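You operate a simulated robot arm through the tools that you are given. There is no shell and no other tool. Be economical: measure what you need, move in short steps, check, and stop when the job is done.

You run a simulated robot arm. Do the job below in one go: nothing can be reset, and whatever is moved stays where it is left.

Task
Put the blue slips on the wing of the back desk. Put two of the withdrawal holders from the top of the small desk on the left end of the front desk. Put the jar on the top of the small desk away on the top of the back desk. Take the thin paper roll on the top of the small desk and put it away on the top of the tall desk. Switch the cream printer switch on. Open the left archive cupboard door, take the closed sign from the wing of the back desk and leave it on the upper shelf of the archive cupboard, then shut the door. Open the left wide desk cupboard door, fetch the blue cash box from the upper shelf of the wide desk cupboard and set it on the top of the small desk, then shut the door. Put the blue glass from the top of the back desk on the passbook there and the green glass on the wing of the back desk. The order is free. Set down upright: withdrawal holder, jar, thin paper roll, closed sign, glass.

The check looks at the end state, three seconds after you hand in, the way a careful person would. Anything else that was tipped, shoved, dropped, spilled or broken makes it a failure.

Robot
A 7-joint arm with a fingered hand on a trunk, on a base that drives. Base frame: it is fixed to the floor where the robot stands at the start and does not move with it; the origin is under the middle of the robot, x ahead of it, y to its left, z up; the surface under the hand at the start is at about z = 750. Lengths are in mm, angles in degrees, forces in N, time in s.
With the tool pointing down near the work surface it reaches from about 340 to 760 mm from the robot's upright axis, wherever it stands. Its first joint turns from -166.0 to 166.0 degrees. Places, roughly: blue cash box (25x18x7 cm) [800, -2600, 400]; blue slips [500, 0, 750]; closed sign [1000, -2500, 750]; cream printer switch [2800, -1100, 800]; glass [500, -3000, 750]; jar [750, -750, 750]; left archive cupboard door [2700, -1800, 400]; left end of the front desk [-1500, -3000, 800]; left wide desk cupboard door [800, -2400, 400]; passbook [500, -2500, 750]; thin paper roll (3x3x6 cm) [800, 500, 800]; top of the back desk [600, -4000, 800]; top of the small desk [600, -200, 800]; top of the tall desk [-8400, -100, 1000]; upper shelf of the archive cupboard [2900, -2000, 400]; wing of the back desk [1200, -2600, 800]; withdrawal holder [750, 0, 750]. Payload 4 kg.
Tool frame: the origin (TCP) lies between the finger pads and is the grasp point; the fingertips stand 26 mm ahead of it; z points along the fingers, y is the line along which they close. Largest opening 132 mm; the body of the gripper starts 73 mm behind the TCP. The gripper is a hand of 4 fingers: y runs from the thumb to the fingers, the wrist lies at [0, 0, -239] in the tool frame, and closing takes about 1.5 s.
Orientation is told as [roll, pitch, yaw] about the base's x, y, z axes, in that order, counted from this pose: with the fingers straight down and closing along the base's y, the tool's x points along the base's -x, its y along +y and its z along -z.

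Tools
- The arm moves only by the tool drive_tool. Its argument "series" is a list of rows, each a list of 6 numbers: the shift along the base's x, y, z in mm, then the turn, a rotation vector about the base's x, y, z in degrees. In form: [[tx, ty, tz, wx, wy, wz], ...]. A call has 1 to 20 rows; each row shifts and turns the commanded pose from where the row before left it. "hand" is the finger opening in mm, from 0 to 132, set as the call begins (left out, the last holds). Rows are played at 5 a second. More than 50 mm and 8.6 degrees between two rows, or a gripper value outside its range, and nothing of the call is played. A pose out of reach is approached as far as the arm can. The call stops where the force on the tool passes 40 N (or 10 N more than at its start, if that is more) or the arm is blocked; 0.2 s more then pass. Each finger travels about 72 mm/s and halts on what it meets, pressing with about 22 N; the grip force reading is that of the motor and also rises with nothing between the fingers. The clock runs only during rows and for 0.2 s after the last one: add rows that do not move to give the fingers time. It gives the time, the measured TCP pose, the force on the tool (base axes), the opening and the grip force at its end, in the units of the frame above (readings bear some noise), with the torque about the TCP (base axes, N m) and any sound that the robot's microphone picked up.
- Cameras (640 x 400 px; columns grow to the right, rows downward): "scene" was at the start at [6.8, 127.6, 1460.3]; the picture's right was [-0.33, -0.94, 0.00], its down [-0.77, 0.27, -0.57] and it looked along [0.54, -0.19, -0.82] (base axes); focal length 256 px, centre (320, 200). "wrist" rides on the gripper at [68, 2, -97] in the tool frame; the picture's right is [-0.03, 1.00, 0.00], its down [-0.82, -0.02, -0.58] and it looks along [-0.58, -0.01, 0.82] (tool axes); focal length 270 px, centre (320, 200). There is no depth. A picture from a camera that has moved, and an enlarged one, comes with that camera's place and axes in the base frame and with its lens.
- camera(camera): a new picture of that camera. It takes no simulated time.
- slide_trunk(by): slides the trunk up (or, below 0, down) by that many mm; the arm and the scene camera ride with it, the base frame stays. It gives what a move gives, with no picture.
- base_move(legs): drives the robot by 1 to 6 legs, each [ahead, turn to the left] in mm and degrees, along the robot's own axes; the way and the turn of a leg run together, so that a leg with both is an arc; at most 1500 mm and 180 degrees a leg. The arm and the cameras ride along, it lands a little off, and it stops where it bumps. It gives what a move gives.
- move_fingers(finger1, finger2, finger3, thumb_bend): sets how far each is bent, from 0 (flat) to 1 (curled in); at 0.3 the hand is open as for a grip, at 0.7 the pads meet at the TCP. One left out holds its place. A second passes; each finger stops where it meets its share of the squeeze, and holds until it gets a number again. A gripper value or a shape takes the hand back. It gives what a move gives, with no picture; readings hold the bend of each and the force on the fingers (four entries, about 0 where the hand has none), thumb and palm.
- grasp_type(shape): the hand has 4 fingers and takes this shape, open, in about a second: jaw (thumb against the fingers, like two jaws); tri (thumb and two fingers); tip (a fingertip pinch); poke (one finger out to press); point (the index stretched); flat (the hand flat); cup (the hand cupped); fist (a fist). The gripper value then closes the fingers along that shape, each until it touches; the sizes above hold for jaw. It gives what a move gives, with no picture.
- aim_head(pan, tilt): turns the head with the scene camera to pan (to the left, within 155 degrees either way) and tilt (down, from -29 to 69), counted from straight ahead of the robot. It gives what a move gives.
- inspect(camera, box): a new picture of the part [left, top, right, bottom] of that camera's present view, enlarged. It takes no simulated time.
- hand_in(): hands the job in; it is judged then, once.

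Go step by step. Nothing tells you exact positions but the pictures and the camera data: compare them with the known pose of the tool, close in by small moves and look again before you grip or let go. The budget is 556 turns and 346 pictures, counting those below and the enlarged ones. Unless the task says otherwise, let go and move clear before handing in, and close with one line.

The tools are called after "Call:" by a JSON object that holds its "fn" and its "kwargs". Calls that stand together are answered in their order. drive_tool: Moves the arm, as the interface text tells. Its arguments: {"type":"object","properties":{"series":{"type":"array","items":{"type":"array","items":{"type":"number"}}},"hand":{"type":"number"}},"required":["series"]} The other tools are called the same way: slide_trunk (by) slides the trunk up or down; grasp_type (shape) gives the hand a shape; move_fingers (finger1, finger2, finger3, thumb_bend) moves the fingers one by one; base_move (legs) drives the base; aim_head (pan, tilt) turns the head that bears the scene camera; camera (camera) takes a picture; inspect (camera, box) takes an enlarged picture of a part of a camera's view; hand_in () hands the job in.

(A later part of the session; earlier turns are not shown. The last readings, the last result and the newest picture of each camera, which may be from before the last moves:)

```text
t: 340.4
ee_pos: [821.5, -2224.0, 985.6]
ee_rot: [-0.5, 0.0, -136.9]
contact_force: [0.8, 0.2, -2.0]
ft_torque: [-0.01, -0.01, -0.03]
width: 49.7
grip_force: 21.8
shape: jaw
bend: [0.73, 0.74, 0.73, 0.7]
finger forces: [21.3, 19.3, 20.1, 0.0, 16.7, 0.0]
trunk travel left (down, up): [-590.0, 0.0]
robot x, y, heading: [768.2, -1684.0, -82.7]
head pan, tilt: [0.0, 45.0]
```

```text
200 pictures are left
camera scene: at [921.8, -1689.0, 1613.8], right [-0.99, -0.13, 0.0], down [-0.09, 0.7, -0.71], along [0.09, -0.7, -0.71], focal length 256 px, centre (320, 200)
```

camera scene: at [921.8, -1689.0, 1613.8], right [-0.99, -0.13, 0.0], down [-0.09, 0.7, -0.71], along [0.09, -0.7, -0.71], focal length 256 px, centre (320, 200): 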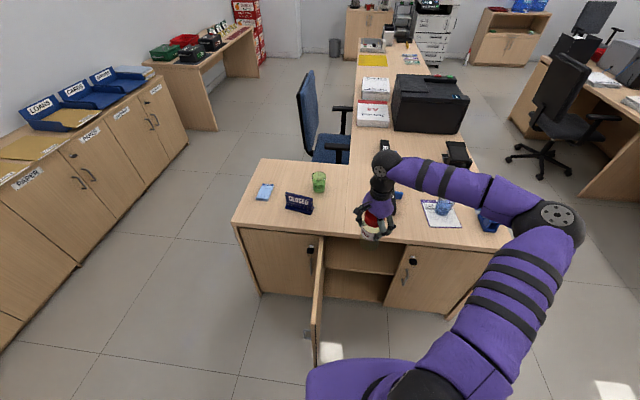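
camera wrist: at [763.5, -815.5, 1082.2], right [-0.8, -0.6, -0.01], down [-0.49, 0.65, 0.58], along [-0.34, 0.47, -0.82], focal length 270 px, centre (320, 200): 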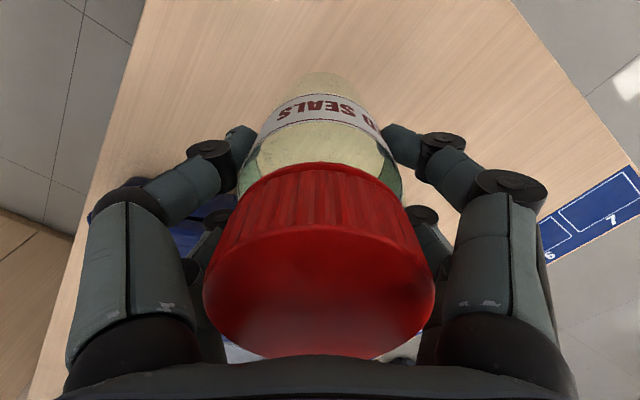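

Heading is off by 7°, and the open door limits me on the left; shift right/forward with a small dogleg.

Call:
{"fn": "base_move", "kwargs": {"legs": [[0, -37], [160, 0], [0, 30]]}}

Call:
{"fn": "camera", "kwargs": {"camera": "scene"}}

Call:
{"fn": "camera", "kwargs": {"camera": "wrist"}}

```text
t: 345.4
ee_pos: [671.9, -2366.7, 985.2]
ee_rot: [-0.4, -0.1, -144.2]
contact_force: [0.5, 1.2, -2.3]
ft_torque: [0.0, 0.02, 0.05]
width: 49.8
grip_force: 21.8
shape: jaw
bend: [0.73, 0.74, 0.73, 0.7]
finger forces: [21.3, 19.4, 20.0, 0.0, 16.4, 0.1]
trunk travel left (down, up): [-590.0, 0.0]
robot x, y, heading: [684.8, -1823.7, -90.1]
head pan, tilt: [0.0, 45.0]
```

```text
199 pictures are left
camera scene: at [839.0, -1849.1, 1613.8], right [-1.0, 0.0, 0.0], down [0.0, 0.71, -0.71], along [0.0, -0.71, -0.71], focal length 256 px, centre (320, 200)
```

scene: 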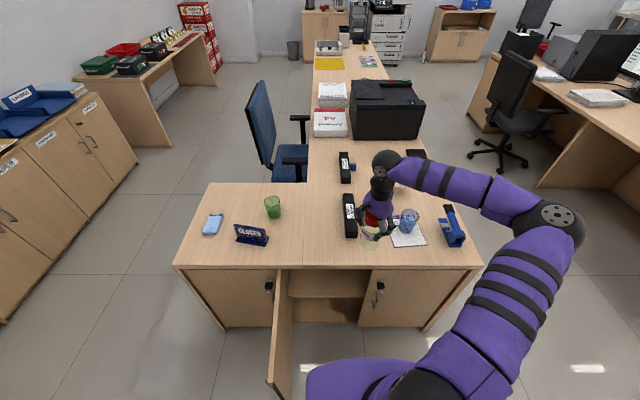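

```text
198 pictures are left
camera wrist: at [727.3, -2328.4, 1081.7], right [0.56, -0.83, -0.01], down [-0.67, -0.46, 0.58], along [-0.48, -0.32, -0.82], focal length 270 px, centre (320, 200)
```

wrist: 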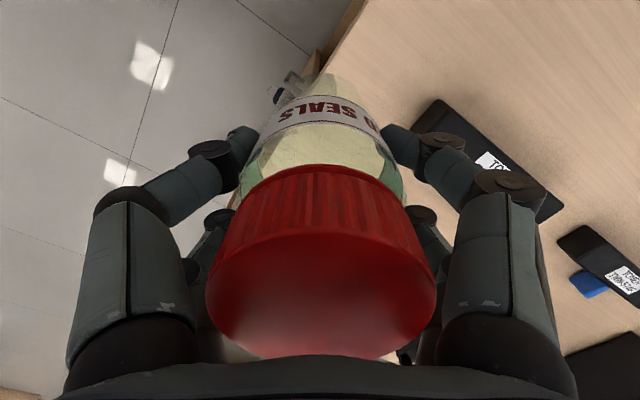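

Target spot (805,-2440) is empty. Move there and lower.

Call:
{"fn": "drive_tool", "kwargs": {"series": [[33, -18, 0, 0, 0, 0], [33, -18, 0, 0, 0, 0], [33, -18, 0, 0, 0, 0], [34, -19, -10, 0, 0, 0], [0, 0, -40, 0, 0, 0], [0, 0, -40, 0, 0, 0]]}}

Call:
{"fn": "camera", "kwargs": {"camera": "scene"}}

Call:
{"fn": "camera", "kwargs": {"camera": "wrist"}}

```text
t: 346.8
ee_pos: [803.8, -2440.4, 895.5]
ee_rot: [-0.3, 0.0, -144.3]
contact_force: [-0.2, 0.3, -3.1]
ft_torque: [-0.03, 0.0, -0.04]
width: 49.3
grip_force: 22.5
shape: jaw
bend: [0.73, 0.74, 0.73, 0.7]
finger forces: [21.6, 19.6, 20.3, 0.0, 16.8, 0.1]
trunk travel left (down, up): [-590.0, 0.0]
robot x, y, heading: [690.9, -1827.9, -89.9]
head pan, tilt: [0.0, 45.0]
```

```text
197 pictures are left
camera scene: at [838.8, -1849.1, 1613.8], right [-1.0, 0.0, 0.0], down [0.0, 0.71, -0.71], along [0.0, -0.71, -0.71], focal length 256 px, centre (320, 200)
```

scene: 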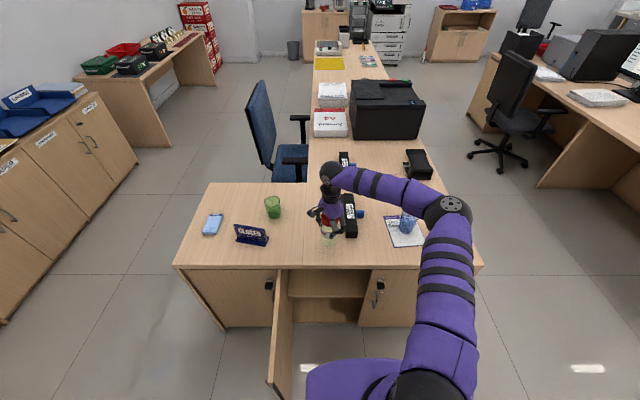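

```text
196 pictures are left
camera wrist: at [860.5, -2402.1, 992.9], right [0.56, -0.83, -0.01], down [-0.67, -0.46, 0.58], along [-0.48, -0.32, -0.82], focal length 270 px, centre (320, 200)
```

wrist: 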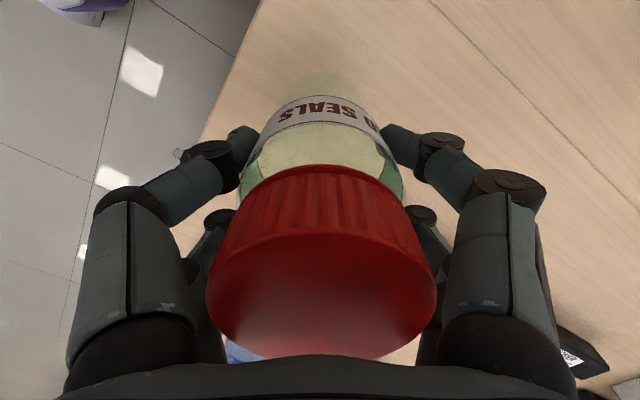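

Call:
{"fn": "drive_tool", "kwargs": {"series": [[0, 0, -25, 0, 0, 0], [0, 0, -15, 0, 0, 0], [0, 0, -4, 0, 0, 0], [0, 0, 0, 0, 0, 0]]}}

Call:
{"fn": "drive_tool", "kwargs": {"series": [[0, 0, -3, 0, 0, 0], [0, 0, -2, 0, 0, 0], [0, 0, 0, 0, 0, 0]]}}

```text
t: 347.8
ee_pos: [804.6, -2438.2, 851.6]
ee_rot: [-0.3, 0.0, -144.2]
contact_force: [-0.2, -0.3, -3.4]
ft_torque: [-0.01, 0.0, 0.0]
width: 49.5
grip_force: 22.3
shape: jaw
bend: [0.73, 0.74, 0.73, 0.7]
finger forces: [21.6, 19.6, 20.4, 0.1, 16.8, 0.1]
trunk travel left (down, up): [-590.0, 0.0]
robot x, y, heading: [688.7, -1825.7, -90.1]
head pan, tilt: [0.0, 45.0]
```

```text
t: 348.6
ee_pos: [805.2, -2438.9, 846.0]
ee_rot: [-0.5, 0.0, -144.3]
contact_force: [1.1, 0.1, -3.0]
ft_torque: [-0.02, 0.01, -0.03]
width: 49.6
grip_force: 21.8
shape: jaw
bend: [0.73, 0.74, 0.73, 0.7]
finger forces: [21.6, 19.6, 20.4, 0.0, 16.7, 0.0]
trunk travel left (down, up): [-590.0, 0.0]
robot x, y, heading: [689.6, -1824.3, -90.1]
head pan, tilt: [0.0, 45.0]
```

Call:
{"fn": "drive_tool", "kwargs": {"series": [[0, 0, -2, 0, 0, 0], [0, 0, -2, 0, 0, 0], [0, 0, 0, 0, 0, 0]]}}

Call:
{"fn": "drive_tool", "kwargs": {"series": [[0, 0, -2, 0, 0, 0], [0, 0, -2, 0, 0, 0], [0, 0, 0, 0, 0, 0]]}}

```text
t: 349.4
ee_pos: [804.8, -2439.7, 845.5]
ee_rot: [-0.2, -0.1, -144.2]
contact_force: [0.8, 2.7, 21.2]
ft_torque: [0.12, 0.03, 0.0]
width: 49.9
grip_force: 21.9
shape: jaw
bend: [0.74, 0.74, 0.74, 0.7]
finger forces: [23.6, 21.0, 22.8, 0.0, 20.2, 0.1]
trunk travel left (down, up): [-590.0, 0.0]
robot x, y, heading: [685.3, -1821.9, -90.0]
head pan, tilt: [0.0, 45.0]
```

```text
t: 350.0
ee_pos: [805.8, -2440.1, 844.3]
ee_rot: [0.2, -0.1, -144.2]
contact_force: [-2.0, 6.1, 20.3]
ft_torque: [0.2, 0.08, -0.04]
width: 50.6
grip_force: 21.7
shape: jaw
bend: [0.74, 0.74, 0.74, 0.7]
finger forces: [23.7, 21.4, 24.4, 0.1, 21.6, 0.0]
trunk travel left (down, up): [-590.0, 0.0]
robot x, y, heading: [686.9, -1825.5, -90.0]
head pan, tilt: [0.0, 45.0]
stopped in row 3: the force on the tool passed its limit at 42 N (the readings are from after the stop); the commanded pose is now the measured one
```

Jar is on the desk. Release and lift straight up.

Call:
{"fn": "drive_tool", "kwargs": {"series": [[0, 0, 2, 0, 0, 0], [0, 0, 0, 0, 0, 0], [0, 0, 0, 0, 0, 0], [0, 0, 0, 0, 0, 0], [0, 0, 0, 0, 0, 0], [0, 0, 0, 0, 0, 0], [0, 0, 0, 0, 0, 0]], "hand": 120}}

Call:
{"fn": "drive_tool", "kwargs": {"series": [[0, 0, 15, 0, 0, 0], [0, 0, 35, 0, 0, 0], [0, 0, 45, 0, 0, 0], [0, 0, 45, 0, 0, 0]]}}

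Call:
{"fn": "camera", "kwargs": {"camera": "wrist"}}

```text
t: 351.6
ee_pos: [805.2, -2440.6, 843.5]
ee_rot: [0.0, -0.1, -144.2]
contact_force: [0.0, 0.0, 0.2]
ft_torque: [0.0, -0.01, 0.02]
width: 120.2
grip_force: 0.1
shape: jaw
bend: [0.47, 0.47, 0.47, 0.32]
finger forces: [0.1, 0.1, 0.0, 0.0, 0.0, 0.0]
trunk travel left (down, up): [-590.0, 0.0]
robot x, y, heading: [689.5, -1827.0, -89.9]
head pan, tilt: [0.0, 45.0]
```

```text
t: 352.6
ee_pos: [804.1, -2440.7, 984.6]
ee_rot: [-0.2, -0.1, -144.2]
contact_force: [0.3, 0.2, 0.7]
ft_torque: [-0.01, 0.0, 0.02]
width: 119.8
grip_force: 0.1
shape: jaw
bend: [0.47, 0.47, 0.47, 0.32]
finger forces: [0.1, 0.1, 0.0, 0.0, 0.0, 0.0]
trunk travel left (down, up): [-590.0, 0.0]
robot x, y, heading: [686.1, -1821.9, -90.0]
head pan, tilt: [0.0, 45.0]
```

```text
195 pictures are left
camera wrist: at [861.2, -2401.6, 1081.3], right [0.56, -0.83, 0.0], down [-0.67, -0.46, 0.58], along [-0.48, -0.33, -0.82], focal length 270 px, centre (320, 200)
```

wrist: 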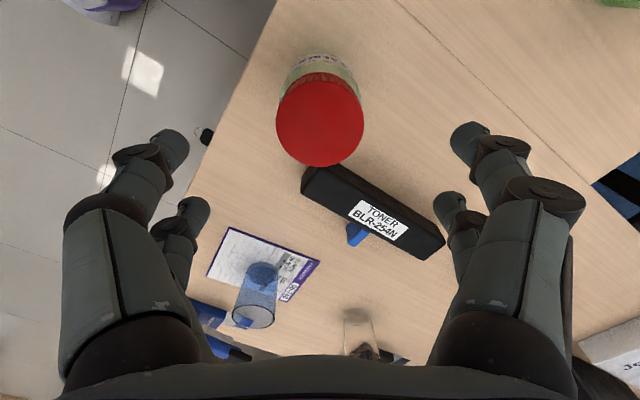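

The jar stands upright. Now close the cupboard door: back off, shift to +x, and push from its outer side.

Call:
{"fn": "base_move", "kwargs": {"legs": [[-240, 0], [0, 90], [360, 0], [0, -90]]}}

Call:
{"fn": "drive_tool", "kwargs": {"series": [[0, 20, 0, -8, 0, 0], [0, 20, 0, -8, 0, 0], [0, 20, 0, -8, 0, 0], [0, 20, 0, -8, 0, 0], [0, 20, 0, -8, 0, 0]], "hand": 0}}

Call:
{"fn": "camera", "kwargs": {"camera": "scene"}}

```text
t: 364.9
ee_pos: [1179.1, -2184.9, 984.8]
ee_rot: [-0.2, -0.1, -142.6]
contact_force: [0.0, 0.3, -0.4]
ft_torque: [0.0, 0.02, -0.01]
width: 119.6
grip_force: 0.0
shape: jaw
bend: [0.47, 0.47, 0.47, 0.32]
finger forces: [0.1, 0.0, 0.0, 0.0, 0.0, 0.0]
trunk travel left (down, up): [-590.0, 0.0]
robot x, y, heading: [1043.6, -1573.3, -88.5]
head pan, tilt: [0.0, 45.0]
```

```text
t: 366.1
ee_pos: [1179.4, -2084.9, 984.6]
ee_rot: [33.6, -23.1, -149.7]
contact_force: [-0.1, -0.8, 0.0]
ft_torque: [-0.01, -0.03, 0.02]
width: 0.0
grip_force: 18.7
shape: jaw
bend: [0.62, 0.62, 0.62, 0.7]
finger forces: [0.0, 0.0, 0.0, 0.0, 0.1, 0.0]
trunk travel left (down, up): [-590.0, 0.0]
robot x, y, heading: [1044.8, -1572.6, -88.6]
head pan, tilt: [0.0, 45.0]
```

```text
194 pictures are left
camera scene: at [1197.3, -1592.3, 1613.8], right [-1.0, -0.03, 0.0], down [-0.02, 0.71, -0.71], along [0.02, -0.71, -0.71], focal length 256 px, centre (320, 200)
```

scene: 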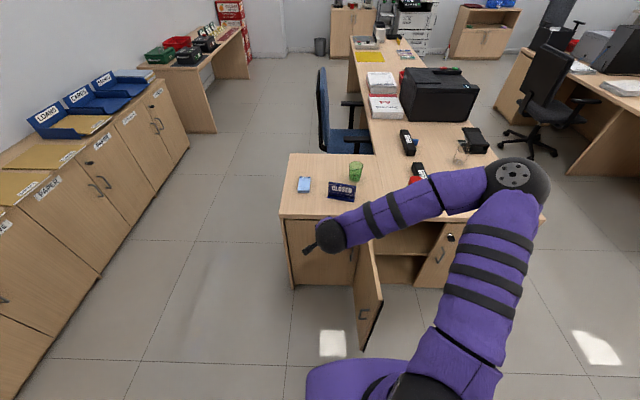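

Lower the trunk 300 so the fingers come just below the door's top edge on its outer side.

Call:
{"fn": "slide_trunk", "kwargs": {"by": -310}}

Call:
{"fn": "camera", "kwargs": {"camera": "scene"}}

Call:
{"fn": "camera", "kwargs": {"camera": "wrist"}}

```text
t: 369.1
ee_pos: [1180.6, -2084.6, 674.5]
ee_rot: [33.7, -23.0, -149.6]
contact_force: [-0.4, -0.3, -0.2]
ft_torque: [0.02, 0.04, -0.02]
width: 0.2
grip_force: 21.9
shape: jaw
bend: [0.62, 0.62, 0.62, 0.7]
finger forces: [0.1, 0.0, 0.1, 0.1, 0.1, 0.0]
trunk travel left (down, up): [-280.0, 310.0]
robot x, y, heading: [1040.5, -1572.5, -88.6]
head pan, tilt: [0.0, 45.0]
```

```text
193 pictures are left
camera scene: at [1197.2, -1592.3, 1303.8], right [-1.0, -0.03, 0.0], down [-0.02, 0.71, -0.71], along [0.02, -0.71, -0.71], focal length 256 px, centre (320, 200)
```

scene: 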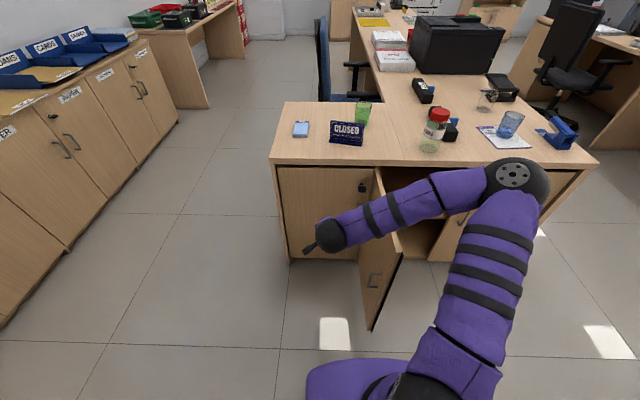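

```text
192 pictures are left
camera wrist: at [1234.9, -1991.6, 723.3], right [0.59, -0.62, 0.52], down [-0.66, 0.01, 0.75], along [-0.47, -0.78, -0.41], focal length 270 px, centre (320, 200)
```

wrist: 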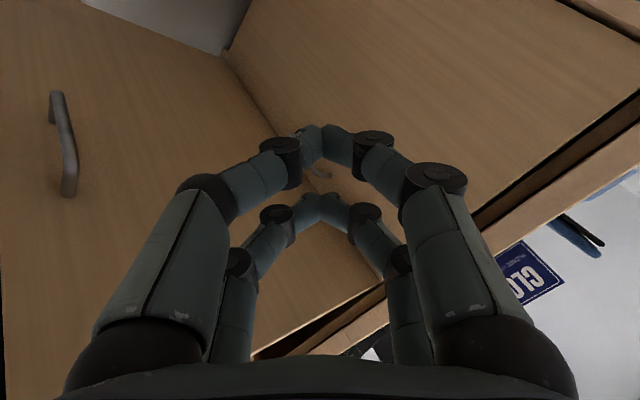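

Call:
{"fn": "drive_tool", "kwargs": {"series": [[-45, 0, 0, 0, 0, 0], [-45, 0, 0, 0, 0, 0], [-45, 0, 0, 0, 0, 0], [-35, -2, 0, 0, 0, 0], [-35, -3, 0, 0, 0, 0], [-35, -3, 0, 0, 0, 0], [-35, -5, 0, 0, 0, 0]]}}

Call:
{"fn": "camera", "kwargs": {"camera": "scene"}}

```text
t: 370.7
ee_pos: [904.7, -2097.3, 676.4]
ee_rot: [33.5, -23.1, -149.7]
contact_force: [-0.5, -0.5, -0.9]
ft_torque: [-0.01, -0.03, 0.0]
width: 0.2
grip_force: 22.0
shape: jaw
bend: [0.62, 0.62, 0.62, 0.7]
finger forces: [0.0, 0.1, 0.2, 0.0, 0.0, 0.0]
trunk travel left (down, up): [-280.0, 310.0]
robot x, y, heading: [1045.6, -1574.8, -88.6]
head pan, tilt: [0.0, 45.0]
```

```text
191 pictures are left
camera scene: at [1197.3, -1592.3, 1303.8], right [-1.0, -0.03, 0.0], down [-0.02, 0.71, -0.71], along [0.02, -0.71, -0.71], focal length 256 px, centre (320, 200)
```

scene: 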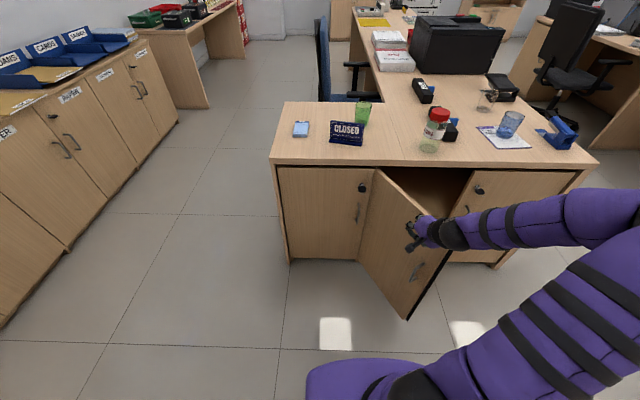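

Closing nicely. Continue.

Call:
{"fn": "drive_tool", "kwargs": {"series": [[-30, -16, 0, 0, 0, 0], [-30, -20, 0, 0, 0, 0], [-30, -22, 0, 0, 0, 0], [-28, -24, 0, 0, 0, 0]]}}

Call:
{"fn": "camera", "kwargs": {"camera": "scene"}}

```text
t: 371.7
ee_pos: [787.2, -2177.4, 674.5]
ee_rot: [33.6, -23.0, -149.7]
contact_force: [0.7, -0.1, -0.1]
ft_torque: [-0.02, -0.02, 0.0]
width: 0.0
grip_force: 22.5
shape: jaw
bend: [0.62, 0.62, 0.63, 0.7]
finger forces: [0.1, 0.1, 0.0, 0.1, 0.1, 0.0]
trunk travel left (down, up): [-280.0, 310.0]
robot x, y, heading: [1049.2, -1575.7, -88.3]
head pan, tilt: [0.0, 45.0]
```

```text
190 pictures are left
camera scene: at [1197.3, -1592.2, 1303.8], right [-1.0, -0.03, 0.0], down [-0.02, 0.71, -0.71], along [0.02, -0.71, -0.71], focal length 256 px, centre (320, 200)
```

scene: 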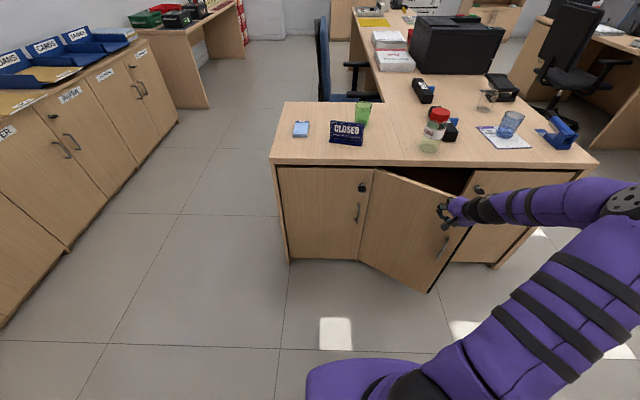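

Call:
{"fn": "drive_tool", "kwargs": {"series": [[-15, -28, 0, 0, 0, 0], [-15, -28, 0, 0, 0, 0], [-10, -28, 0, 0, 0, 0], [0, -25, 0, 0, 0, 0]]}}

Call:
{"fn": "camera", "kwargs": {"camera": "scene"}}

```text
t: 372.7
ee_pos: [745.4, -2288.0, 673.9]
ee_rot: [33.6, -23.0, -149.8]
contact_force: [0.1, -0.3, 0.3]
ft_torque: [0.02, 0.01, 0.01]
width: 0.0
grip_force: 21.6
shape: jaw
bend: [0.62, 0.63, 0.63, 0.7]
finger forces: [0.0, 0.0, 0.1, 0.0, 0.0, 0.0]
trunk travel left (down, up): [-280.0, 310.0]
robot x, y, heading: [1044.9, -1573.3, -88.6]
head pan, tilt: [0.0, 45.0]
```

```text
189 pictures are left
camera scene: at [1197.1, -1592.2, 1303.8], right [-1.0, -0.03, 0.0], down [-0.02, 0.71, -0.71], along [0.02, -0.71, -0.71], focal length 256 px, centre (320, 200)
```

scene: 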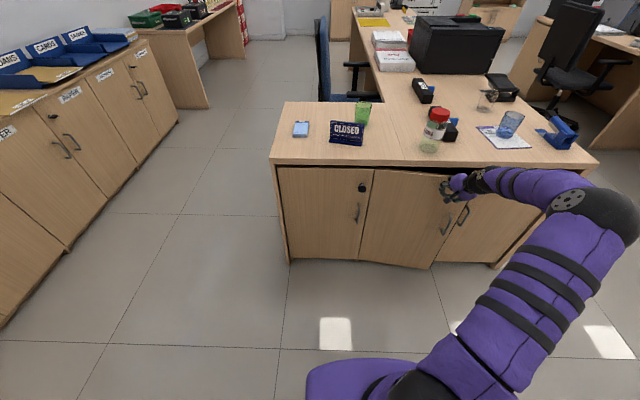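

Nearly shut. Drop 40 mm for clearance under the desktop and press it home.

Call:
{"fn": "drive_tool", "kwargs": {"series": [[0, 5, -40, 0, 0, 0], [0, -20, 0, 0, 0, 0], [0, -15, 0, 0, 0, 0], [0, -10, 0, 0, 0, 0], [0, -8, 0, 0, 0, 0], [0, -8, 0, 0, 0, 0], [0, -8, 0, 0, 0, 0]]}}

Call:
{"fn": "inspect", "kwargs": {"camera": "scene", "box": [260, 140, 560, 290]}}

```text
t: 374.5
ee_pos: [745.6, -2347.8, 633.4]
ee_rot: [33.3, -22.7, -149.5]
contact_force: [3.9, 22.3, 6.3]
ft_torque: [-0.46, 0.09, -0.1]
width: 0.0
grip_force: 22.2
shape: jaw
bend: [0.62, 0.67, 0.58, 0.7]
finger forces: [0.0, 22.6, 0.0, 0.0, 0.0, 0.0]
trunk travel left (down, up): [-280.0, 310.0]
robot x, y, heading: [1043.4, -1567.9, -88.6]
head pan, tilt: [0.0, 45.0]
stopped in row 7: the force on the tool passed its limit at 42 N (the readings are from after the stop); the commanded pose is now the measured one
```

```text
2.13 times, centred on (410, 215) of scene
camera zoom: at [1197.5, -1590.4, 1303.8], right [-1.0, -0.03, 0.0], down [-0.02, 0.71, -0.71], along [0.02, -0.71, -0.71], focal length 547 px, centre (128, 168)
```

zoom: 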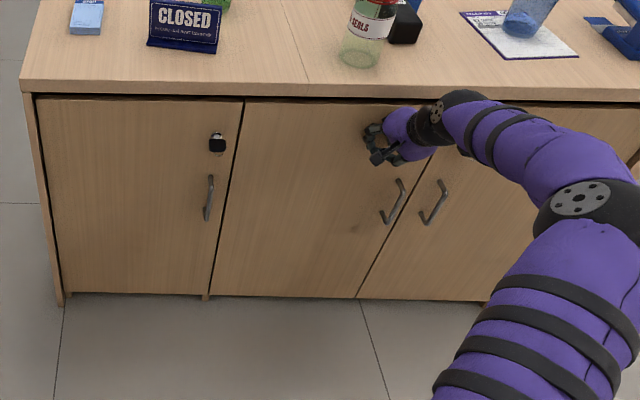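

Door is shut flush. Retreat and turn toward the archive cupboards to look for the labelled one.

Call:
{"fn": "drive_tool", "kwargs": {"series": [[0, 40, 0, 0, 0, 0], [0, 45, 0, 0, 0, 0], [0, 45, 0, 0, 0, 0], [20, 40, 0, 0, 0, 0]]}}

Call:
{"fn": "slide_trunk", "kwargs": {"by": 310}}

Call:
{"fn": "base_move", "kwargs": {"legs": [[0, 89]]}}

Call:
{"fn": "aim_head", "kwargs": {"pan": -10, "tilt": 25}}

Call:
{"fn": "camera", "kwargs": {"camera": "scene"}}

```text
t: 375.5
ee_pos: [767.4, -2179.4, 630.4]
ee_rot: [33.3, -22.6, -149.5]
contact_force: [0.1, 0.4, -0.2]
ft_torque: [-0.03, -0.02, 0.03]
width: 0.2
grip_force: 22.3
shape: jaw
bend: [0.62, 0.67, 0.58, 0.7]
finger forces: [0.1, 0.0, 0.0, 0.1, 0.1, 0.1]
trunk travel left (down, up): [-280.0, 310.0]
robot x, y, heading: [1046.9, -1574.7, -88.7]
head pan, tilt: [0.0, 45.0]
```

```text
t: 378.6
ee_pos: [767.2, -2181.3, 942.1]
ee_rot: [33.2, -22.8, -149.5]
contact_force: [0.5, -0.4, 0.5]
ft_torque: [-0.02, 0.01, 0.01]
width: 0.1
grip_force: 22.3
shape: jaw
bend: [0.62, 0.67, 0.58, 0.7]
finger forces: [0.0, 0.0, 0.1, 0.1, 0.0, 0.0]
trunk travel left (down, up): [-590.0, 0.0]
robot x, y, heading: [1047.4, -1573.0, -88.4]
head pan, tilt: [0.0, 45.0]
```

```text
t: 383.1
ee_pos: [1639.3, -1876.9, 941.3]
ee_rot: [33.2, -22.7, -62.0]
contact_force: [0.3, 0.0, 0.3]
ft_torque: [-0.04, 0.04, -0.02]
width: 0.0
grip_force: 21.9
shape: jaw
bend: [0.62, 0.67, 0.58, 0.7]
finger forces: [0.0, 0.0, 0.0, 0.0, 0.0, 0.0]
trunk travel left (down, up): [-590.0, 0.0]
robot x, y, heading: [1044.9, -1575.2, -0.8]
head pan, tilt: [0.0, 45.0]
```

```text
t: 383.9
ee_pos: [1639.5, -1877.7, 941.2]
ee_rot: [33.3, -22.7, -62.0]
contact_force: [0.6, -0.3, 0.2]
ft_torque: [0.03, -0.06, -0.01]
width: 0.0
grip_force: 21.7
shape: jaw
bend: [0.62, 0.67, 0.58, 0.7]
finger forces: [0.0, 0.0, 0.0, 0.0, 0.0, 0.1]
trunk travel left (down, up): [-590.0, 0.0]
robot x, y, heading: [1046.1, -1573.5, -1.2]
head pan, tilt: [-10.0, 25.0]
```

```text
187 pictures are left
camera scene: at [1076.9, -1439.1, 1644.3], right [-0.19, -0.98, 0.0], down [-0.42, 0.08, -0.91], along [0.89, -0.17, -0.42], focal length 256 px, centre (320, 200)
```

scene: 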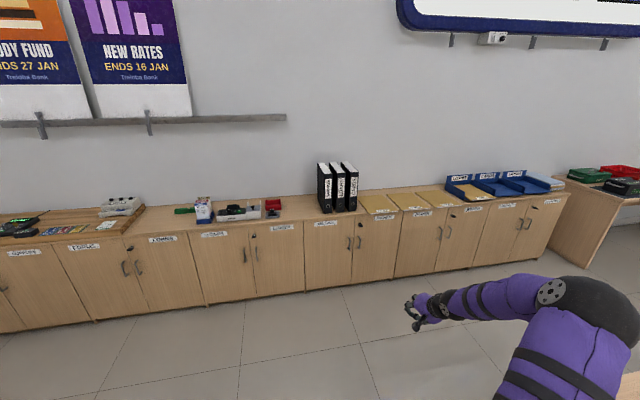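

Call:
{"fn": "inspect", "kwargs": {"camera": "scene", "box": [180, 160, 420, 310]}}

Call:
{"fn": "inspect", "kwargs": {"camera": "scene", "box": [380, 160, 580, 290]}}

Call:
{"fn": "inspect", "kwargs": {"camera": "scene", "box": [0, 180, 220, 320]}}

```text
2.67 times, centred on (300, 235) of scene
camera zoom: at [1076.9, -1439.1, 1644.3], right [-0.19, -0.98, 0.0], down [-0.42, 0.08, -0.91], along [0.89, -0.17, -0.42], focal length 684 px, centre (373, 107)
```

zoom: 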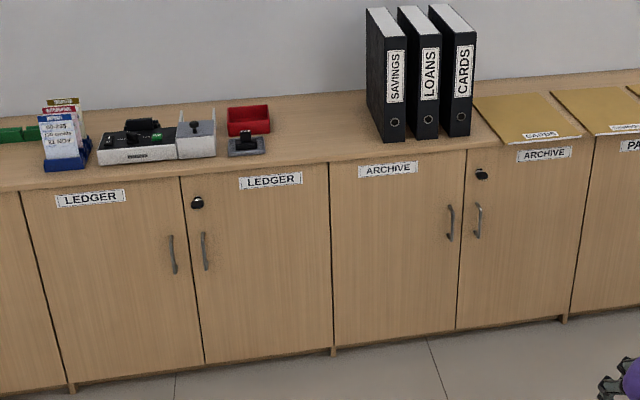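

```text
3.08 times, centred on (480, 225) of scene
camera zoom: at [1076.9, -1439.1, 1644.3], right [-0.19, -0.98, 0.0], down [-0.42, 0.08, -0.91], along [0.89, -0.17, -0.42], focal length 789 px, centre (-172, 123)
```

zoom: 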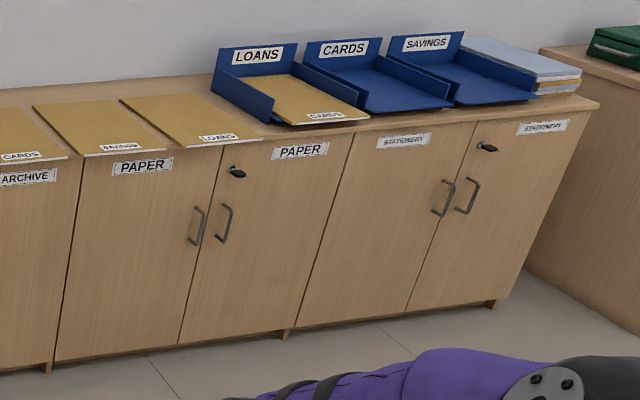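

```text
2.86 times, centred on (110, 250) of scene
camera zoom: at [1076.9, -1439.1, 1644.3], right [-0.19, -0.98, 0.0], down [-0.42, 0.08, -0.91], along [0.89, -0.17, -0.42], focal length 732 px, centre (920, 57)
```

zoom: 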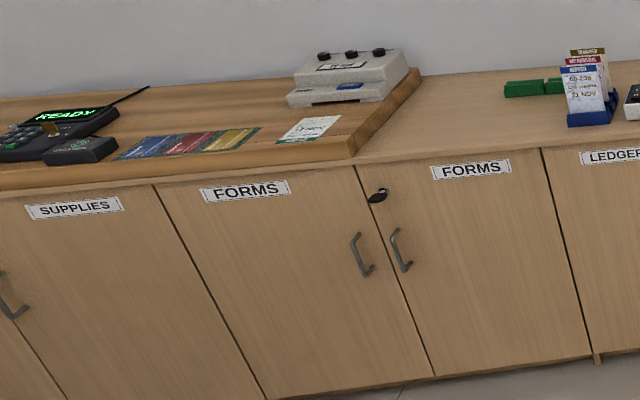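

Found it: the cupboard labelled ARCHIVE; left door y≈-1627…-2007, handle ≈(2640,-1963), hinge on its left — same layout as before. Drive to about (1900,-2000) facing it.

Call:
{"fn": "base_move", "kwargs": {"legs": [[0, -25.2], [957, 0], [0, 26.4]]}}

Call:
{"fn": "drive_tool", "kwargs": {"series": [[0, 0, 0, -5.58, -5.09, 2.82], [0, 0, 0, -5.58, -5.09, 2.82], [0, 0, 0, -5.58, -5.09, 2.82], [0, 0, 0, -5.58, -5.09, 2.82], [0, 0, 0, -5.58, -5.09, 2.82], [0, 0, 0, -5.58, -5.09, 2.82], [0, 0, 0, -5.58, -5.09, 2.82], [0, 0, 0, -5.58, -5.09, 2.82], [0, 0, 0, -5.58, -5.09, 2.82]]}}

Call:
{"fn": "camera", "kwargs": {"camera": "scene"}}

Call:
{"fn": "camera", "kwargs": {"camera": "wrist"}}

```text
t: 391.8
ee_pos: [2520.1, -2276.6, 941.0]
ee_rot: [33.3, -22.8, -60.1]
contact_force: [0.0, -0.3, 0.3]
ft_torque: [0.01, 0.02, -0.01]
width: 0.1
grip_force: 22.1
shape: jaw
bend: [0.62, 0.67, 0.58, 0.7]
finger forces: [0.1, 0.0, 0.0, 0.0, 0.0, 0.1]
trunk travel left (down, up): [-590.0, 0.0]
robot x, y, heading: [1914.7, -1990.8, 1.1]
head pan, tilt: [-10.0, 25.0]
```

```text
t: 393.8
ee_pos: [2518.1, -2277.1, 941.7]
ee_rot: [-61.4, -88.1, 62.2]
contact_force: [-0.5, 0.0, -0.7]
ft_torque: [-0.02, -0.01, 0.0]
width: 0.0
grip_force: 22.4
shape: jaw
bend: [0.62, 0.67, 0.58, 0.7]
finger forces: [0.0, 0.0, 0.1, 0.1, 0.0, 0.1]
trunk travel left (down, up): [-590.0, 0.0]
robot x, y, heading: [1915.8, -1997.2, 1.4]
head pan, tilt: [-10.0, 25.0]
```

```text
183 pictures are left
camera scene: at [1941.8, -1858.2, 1644.4], right [-0.15, -0.99, 0.0], down [-0.42, 0.06, -0.91], along [0.9, -0.14, -0.42], focal length 256 px, centre (320, 200)
```

scene: 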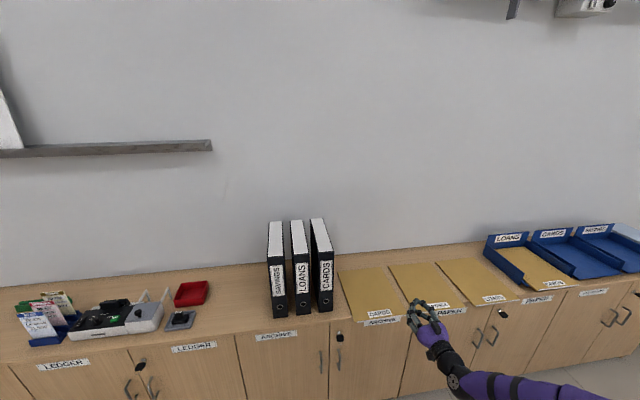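

```text
182 pictures are left
camera wrist: at [2419.9, -2278.4, 874.2], right [-0.01, 1.0, 0.0], down [-0.56, -0.01, 0.83], along [0.83, 0.01, 0.56], focal length 270 px, centre (320, 200)
```

wrist: 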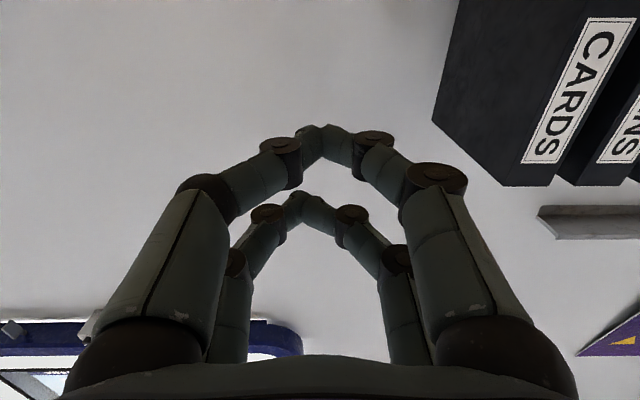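

Horizontal achieved. Move the hand left to the handle line, then lower the trunk.

Call:
{"fn": "drive_tool", "kwargs": {"series": [[-10, 45, 0, 0, 0, 0], [-10, 45, 0, 0, 0, 0], [-10, 45, 0, 0, 0, 0], [-10, 45, 0, 0, 0, 0], [0, 45, 0, 0, 0, 0], [0, 45, 0, 0, 0, 0], [0, 44, 0, 0, 0, 0]], "hand": 70}}

Call:
{"fn": "slide_trunk", "kwargs": {"by": -400}}

Call:
{"fn": "camera", "kwargs": {"camera": "scene"}}

Call:
{"fn": "camera", "kwargs": {"camera": "wrist"}}

```text
t: 395.4
ee_pos: [2478.9, -1964.8, 939.5]
ee_rot: [-56.9, -88.1, 57.6]
contact_force: [0.6, 0.0, 0.8]
ft_torque: [0.0, -0.01, -0.03]
width: 69.6
grip_force: 0.1
shape: jaw
bend: [0.72, 0.72, 0.72, 0.7]
finger forces: [0.1, 0.0, 0.1, 0.0, 0.0, 0.0]
trunk travel left (down, up): [-590.0, 0.0]
robot x, y, heading: [1917.6, -1992.2, 1.3]
head pan, tilt: [-10.0, 25.0]
```

```text
t: 399.2
ee_pos: [2479.3, -1965.9, 539.9]
ee_rot: [-55.9, -88.2, 56.8]
contact_force: [-0.2, -0.1, -0.2]
ft_torque: [-0.02, 0.01, 0.01]
width: 69.6
grip_force: 0.0
shape: jaw
bend: [0.72, 0.72, 0.72, 0.7]
finger forces: [0.0, 0.0, 0.0, 0.0, 0.1, 0.1]
trunk travel left (down, up): [-190.0, 400.0]
robot x, y, heading: [1914.8, -1995.9, 1.3]
head pan, tilt: [-10.0, 25.0]
```

```text
181 pictures are left
camera scene: at [1941.8, -1858.1, 1244.4], right [-0.15, -0.99, 0.0], down [-0.42, 0.06, -0.91], along [0.9, -0.14, -0.42], focal length 256 px, centre (320, 200)
```

scene: 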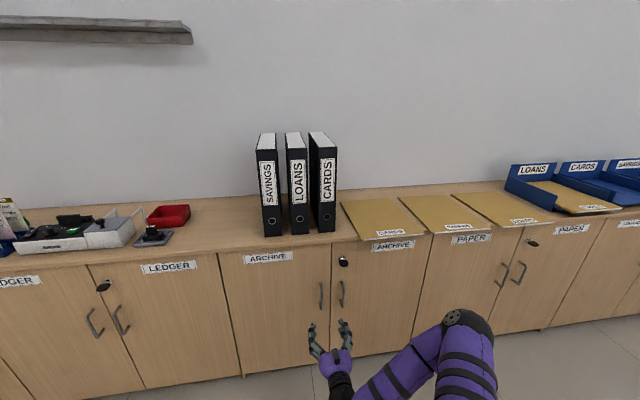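

```text
180 pictures are left
camera wrist: at [2380.0, -1967.2, 473.6], right [-0.01, 1.0, 0.0], down [-0.56, -0.01, 0.83], along [0.83, 0.01, 0.56], focal length 270 px, centre (320, 200)
```

wrist: 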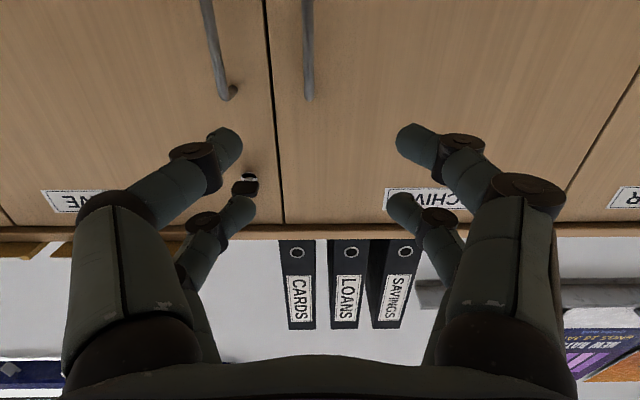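

Handle top at z≈535, y≈-1977. Lower to z≈485, shift and advance 80.

Call:
{"fn": "drive_tool", "kwargs": {"series": [[0, -10, -45, 0, 0, 0], [0, 0, -10, 0, 0, 0], [40, 0, 0, 0, 0, 0], [40, 0, 0, 0, 0, 0]], "hand": 60}}

Call:
{"fn": "camera", "kwargs": {"camera": "wrist"}}

```text
t: 400.2
ee_pos: [2565.9, -1975.0, 499.9]
ee_rot: [-55.8, -88.2, 56.8]
contact_force: [0.3, 0.3, 0.6]
ft_torque: [-0.02, 0.0, 0.0]
width: 60.6
grip_force: 0.0
shape: jaw
bend: [0.73, 0.73, 0.73, 0.7]
finger forces: [0.0, 0.1, 0.0, 0.1, 0.0, 0.0]
out of reach, approached as far as the arm can: row 1, 2
trunk travel left (down, up): [-190.0, 400.0]
robot x, y, heading: [1918.2, -1992.0, 1.1]
head pan, tilt: [-10.0, 25.0]
```

```text
179 pictures are left
camera wrist: at [2467.4, -1976.8, 433.1], right [-0.01, 1.0, 0.0], down [-0.56, -0.01, 0.83], along [0.83, 0.01, 0.56], focal length 270 px, centre (320, 200)
```

wrist: 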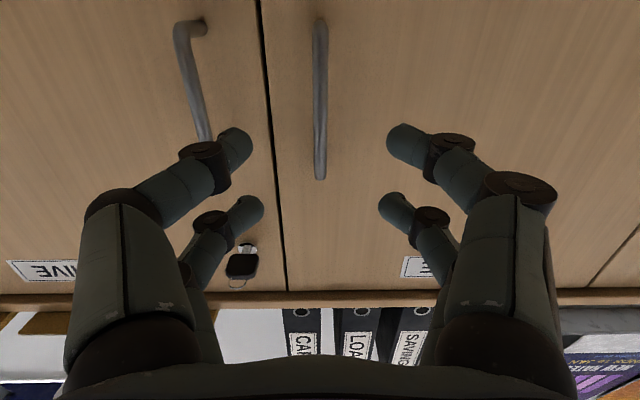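

Parallax puts the bar at x≈2653, z 434–538, y≈-1977. Lower the trunk 15 and advance to it.

Call:
{"fn": "slide_trunk", "kwargs": {"by": -15}}

Call:
{"fn": "drive_tool", "kwargs": {"series": [[40, -1, 0, 0, 0, 0], [30, 0, 0, 0, 0, 0], [13, 0, 0, 0, 0, 0], [0, 0, 0, 0, 0, 0]]}}

Call:
{"fn": "camera", "kwargs": {"camera": "wrist"}}

```text
t: 400.9
ee_pos: [2565.7, -1976.2, 484.0]
ee_rot: [-55.9, -88.2, 56.8]
contact_force: [0.5, -0.8, -0.2]
ft_torque: [0.04, -0.02, 0.02]
width: 60.6
grip_force: 0.1
shape: jaw
bend: [0.73, 0.73, 0.73, 0.7]
finger forces: [0.1, 0.0, 0.0, 0.1, 0.0, 0.0]
trunk travel left (down, up): [-175.0, 415.0]
robot x, y, heading: [1916.0, -1991.2, 1.1]
head pan, tilt: [-10.0, 25.0]
```

```text
t: 401.9
ee_pos: [2648.5, -1976.9, 485.3]
ee_rot: [-56.1, -88.2, 56.8]
contact_force: [-0.8, -1.1, -0.1]
ft_torque: [-0.02, 0.02, -0.01]
width: 60.7
grip_force: 0.1
shape: jaw
bend: [0.73, 0.73, 0.73, 0.7]
finger forces: [0.0, 0.0, 0.0, 0.0, 0.0, 0.0]
trunk travel left (down, up): [-175.0, 415.0]
robot x, y, heading: [1917.4, -1991.0, 1.0]
head pan, tilt: [-10.0, 25.0]
```

```text
178 pictures are left
camera wrist: at [2548.1, -1977.6, 418.1], right [-0.01, 1.0, 0.0], down [-0.56, -0.01, 0.83], along [0.83, 0.01, 0.56], focal length 270 px, centre (320, 200)
```

wrist: 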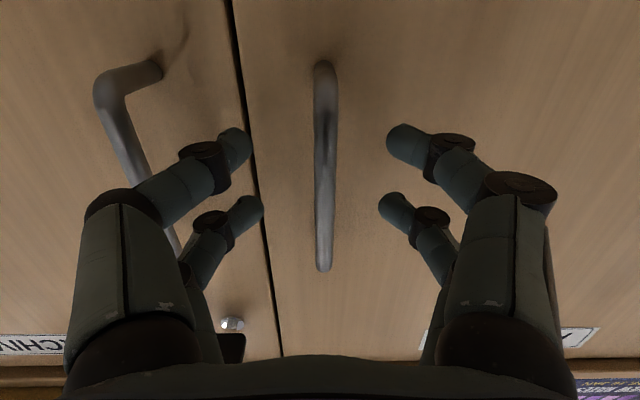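

Call:
{"fn": "drive_tool", "kwargs": {"series": [[6, 1, 0, 0, 0, 0], [0, 0, 0, 0, 0, 0]]}}

Call:
{"fn": "drive_tool", "kwargs": {"series": [[0, 0, 0, 0, 0, 0], [0, 0, 0, 0, 0, 0], [0, 0, 0, 0, 0, 0], [0, 0, 0, 0, 0, 0], [0, 0, 0, 0, 0, 0]], "hand": 0}}

Call:
{"fn": "drive_tool", "kwargs": {"series": [[-8, 0, 0, 0, 0, 0], [-8, 0, 0, 0, 0, 0], [-8, 0, 0, 0, 0, 0], [-8, 0, 0, 0, 0, 0]]}}

Call:
{"fn": "camera", "kwargs": {"camera": "wrist"}}

```text
t: 402.5
ee_pos: [2653.2, -1976.3, 485.0]
ee_rot: [-55.7, -88.2, 56.5]
contact_force: [-0.1, 0.2, 1.3]
ft_torque: [-0.01, 0.02, 0.0]
width: 60.6
grip_force: 0.0
shape: jaw
bend: [0.73, 0.73, 0.73, 0.7]
finger forces: [0.1, 0.0, 0.0, 0.0, 0.1, 0.0]
trunk travel left (down, up): [-175.0, 415.0]
robot x, y, heading: [1916.8, -1993.3, 1.3]
head pan, tilt: [-10.0, 25.0]
```

```text
t: 403.7
ee_pos: [2652.9, -1975.9, 483.9]
ee_rot: [-56.0, -88.2, 56.8]
contact_force: [-0.5, 0.7, -1.4]
ft_torque: [0.01, 0.01, 0.0]
width: 0.0
grip_force: 21.6
shape: jaw
bend: [0.62, 0.63, 0.63, 0.7]
finger forces: [0.1, 0.0, 0.0, 0.0, 0.0, 0.0]
trunk travel left (down, up): [-175.0, 415.0]
robot x, y, heading: [1916.2, -1994.3, 1.3]
head pan, tilt: [-10.0, 25.0]
```

```text
t: 404.7
ee_pos: [2622.9, -1974.6, 485.7]
ee_rot: [-55.8, -88.3, 56.5]
contact_force: [0.7, 3.5, 0.5]
ft_torque: [0.07, -0.03, 0.02]
width: 0.0
grip_force: 21.9
shape: jaw
bend: [0.63, 0.63, 0.63, 0.7]
finger forces: [0.0, 0.0, 0.0, 0.1, 0.1, 0.0]
trunk travel left (down, up): [-175.0, 415.0]
robot x, y, heading: [1913.0, -1994.5, 1.1]
head pan, tilt: [-10.0, 25.0]
```

```text
177 pictures are left
camera wrist: at [2524.3, -1976.1, 418.5], right [-0.01, 1.0, 0.0], down [-0.56, -0.01, 0.83], along [0.83, 0.01, 0.56], focal length 270 px, centre (320, 200)
```

wrist: 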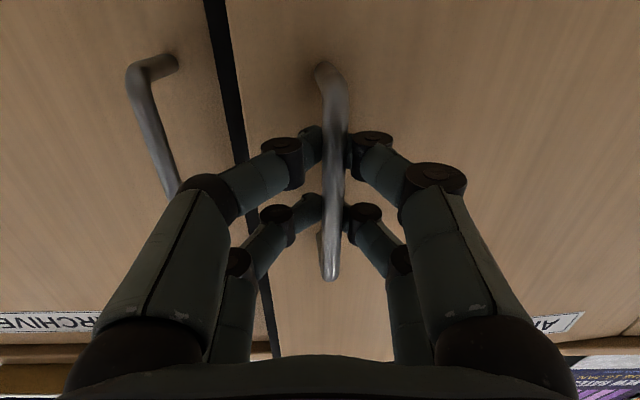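

It opens. Follow the hinge arc to about 45°, then further.

Call:
{"fn": "drive_tool", "kwargs": {"series": [[-29.5, 8, 0, 0, 0, -5], [-29.5, 8, 0, 0, 0, -5], [-27.5, 13.5, 0, 0, 0, -5], [-27.5, 13.5, 0, 0, 0, -5], [-25, 18, 0, 0, 0, -5], [-24.5, 18, 0, 0, 0, -5], [-21, 22, 0, 0, 0, -5], [-21, 22, 0, 0, 0, -5]]}}

Call:
{"fn": "camera", "kwargs": {"camera": "scene"}}

```text
t: 406.5
ee_pos: [2572.3, -1971.5, 514.6]
ee_rot: [-46.9, -88.0, 8.0]
contact_force: [0.6, -0.7, -0.2]
ft_torque: [0.0, -0.01, -0.02]
width: 0.0
grip_force: 22.1
shape: jaw
bend: [0.63, 0.63, 0.64, 0.7]
finger forces: [0.2, 0.1, 0.0, 0.1, 0.1, 0.1]
out of reach, approached as far as the arm can: row 4, 5, 6, 7, 8
trunk travel left (down, up): [-175.0, 415.0]
robot x, y, heading: [1911.9, -1992.4, 1.3]
head pan, tilt: [-10.0, 25.0]
```

```text
176 pictures are left
camera scene: at [1941.8, -1858.0, 1229.4], right [-0.15, -0.99, 0.0], down [-0.42, 0.06, -0.91], along [0.9, -0.14, -0.42], focal length 256 px, centre (320, 200)
```

scene: 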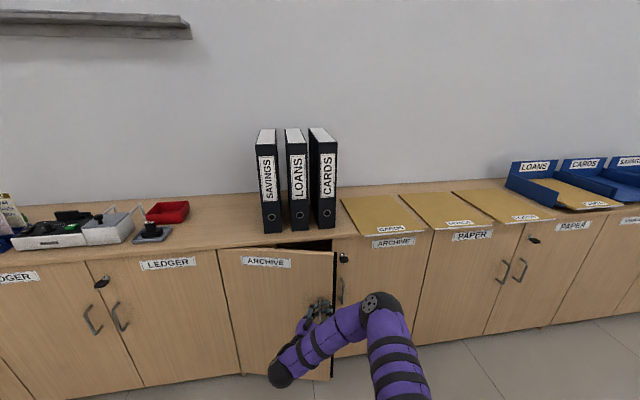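

The arm ran out of wrist travel at ~20° open. Release, back off, and push the door open from the inside edge instead.

Call:
{"fn": "drive_tool", "kwargs": {"series": [[0, 0, 0, 0, 0, 0], [0, 0, 0, 0, 0, 0], [0, 0, 0, 0, 0, 0], [-25, 17, 0, 0, 0, 0], [-40, 20, 0, 0, 0, 0], [-40, 10, 0, 0, 0, 5], [-40, 0, 0, 0, 0, 5]], "hand": 80}}

Call:
{"fn": "camera", "kwargs": {"camera": "scene"}}

Call:
{"fn": "camera", "kwargs": {"camera": "wrist"}}

```text
t: 408.1
ee_pos: [2521.7, -1985.4, 520.2]
ee_rot: [-52.0, -88.0, 23.0]
contact_force: [-0.7, -0.2, 0.9]
ft_torque: [-0.04, 0.0, 0.02]
width: 79.4
grip_force: 0.1
shape: jaw
bend: [0.71, 0.71, 0.71, 0.7]
finger forces: [0.0, 0.0, 0.0, 0.0, 0.0, 0.0]
out of reach, approached as far as the arm can: row 4, 5, 6, 7
trunk travel left (down, up): [-175.0, 415.0]
robot x, y, heading: [1911.8, -1994.3, 1.1]
head pan, tilt: [-10.0, 25.0]
```

```text
175 pictures are left
camera scene: at [1942.0, -1857.9, 1229.3], right [-0.15, -0.99, 0.0], down [-0.42, 0.06, -0.91], along [0.9, -0.14, -0.42], focal length 256 px, centre (320, 200)
```

scene: 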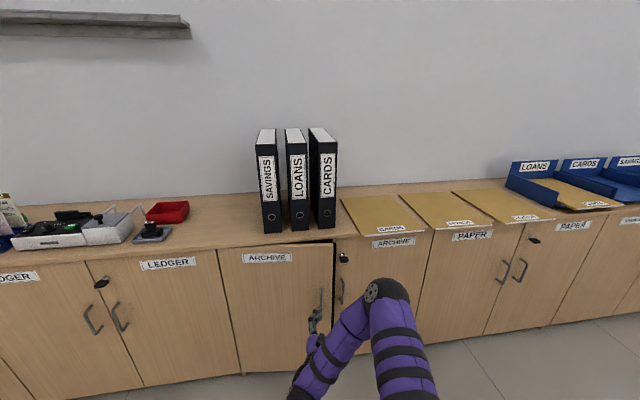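

```text
174 pictures are left
camera wrist: at [2433.7, -1937.1, 454.4], right [0.49, 0.87, 0.0], down [-0.49, 0.27, 0.83], along [0.72, -0.4, 0.56], focal length 270 px, centre (320, 200)
```

wrist: 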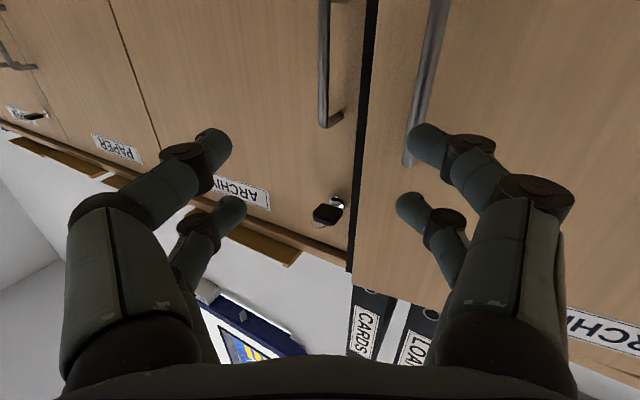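

The door is only ~6° ajar. Re-hook the handle squarely and pull straight out without turning the hand.

Call:
{"fn": "drive_tool", "kwargs": {"series": [[-40, 0, -10, 0, 0, 7], [-20, 5, -10, 0, 0, 7], [0, 3, -10, 0, 0, 7], [0, 0, 0, 0, 0, 7]], "hand": 60}}

Call:
{"fn": "camera", "kwargs": {"camera": "wrist"}}

```text
t: 409.1
ee_pos: [2490.8, -1974.8, 497.3]
ee_rot: [-57.2, -88.2, 56.1]
contact_force: [1.0, 0.2, -0.4]
ft_torque: [-0.03, 0.02, 0.0]
width: 60.6
grip_force: 0.1
shape: jaw
bend: [0.73, 0.73, 0.73, 0.7]
finger forces: [0.1, 0.0, 0.1, 0.0, 0.0, 0.0]
out of reach, approached as far as the arm can: row 1, 2
trunk travel left (down, up): [-175.0, 415.0]
robot x, y, heading: [1916.1, -1993.8, 1.2]
head pan, tilt: [-10.0, 25.0]
```

```text
173 pictures are left
camera wrist: at [2393.3, -1973.0, 431.1], right [0.02, 1.0, 0.0], down [-0.56, 0.01, 0.83], along [0.83, -0.01, 0.56], focal length 270 px, centre (320, 200)
```

wrist: 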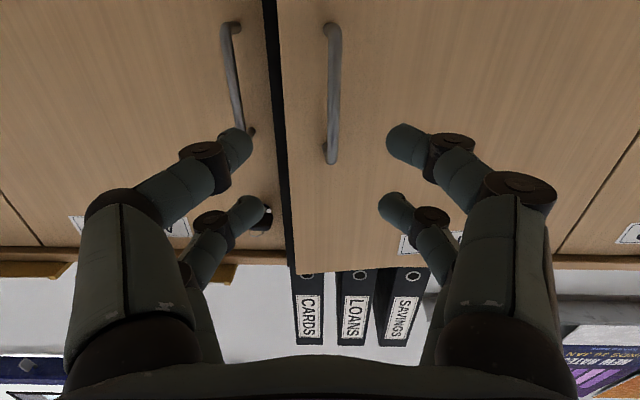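

Call:
{"fn": "drive_tool", "kwargs": {"series": [[40, 5, -6, 0, 0, 0], [40, 5, -5, 0, 0, 0], [30, 1, 0, 0, 0, 0], [15, 0, 0, 0, 0, 0], [0, 0, 0, 0, 0, 0]]}}

Call:
{"fn": "camera", "kwargs": {"camera": "wrist"}}

```text
t: 410.3
ee_pos: [2617.6, -1965.0, 488.8]
ee_rot: [-55.8, -88.2, 54.6]
contact_force: [-0.8, 0.0, -0.7]
ft_torque: [0.01, -0.02, 0.0]
width: 60.4
grip_force: 0.0
shape: jaw
bend: [0.73, 0.73, 0.73, 0.7]
finger forces: [0.0, 0.0, 0.0, 0.1, 0.1, 0.1]
trunk travel left (down, up): [-175.0, 415.0]
robot x, y, heading: [1916.1, -1992.7, 1.6]
head pan, tilt: [-10.0, 25.0]
```

```text
172 pictures are left
camera wrist: at [2518.8, -1964.0, 421.5], right [0.02, 1.0, 0.0], down [-0.56, 0.01, 0.83], along [0.83, -0.02, 0.56], focal length 270 px, centre (320, 200)
```

wrist: 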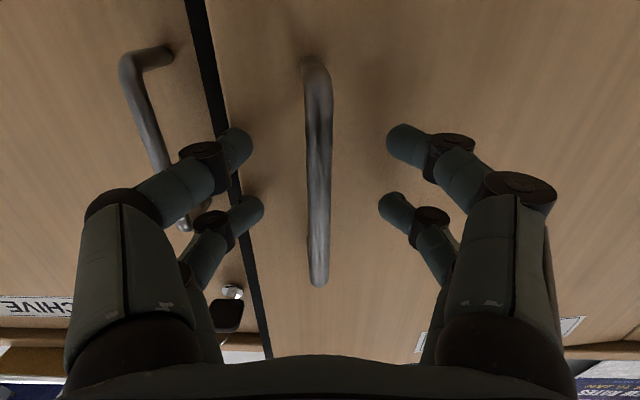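

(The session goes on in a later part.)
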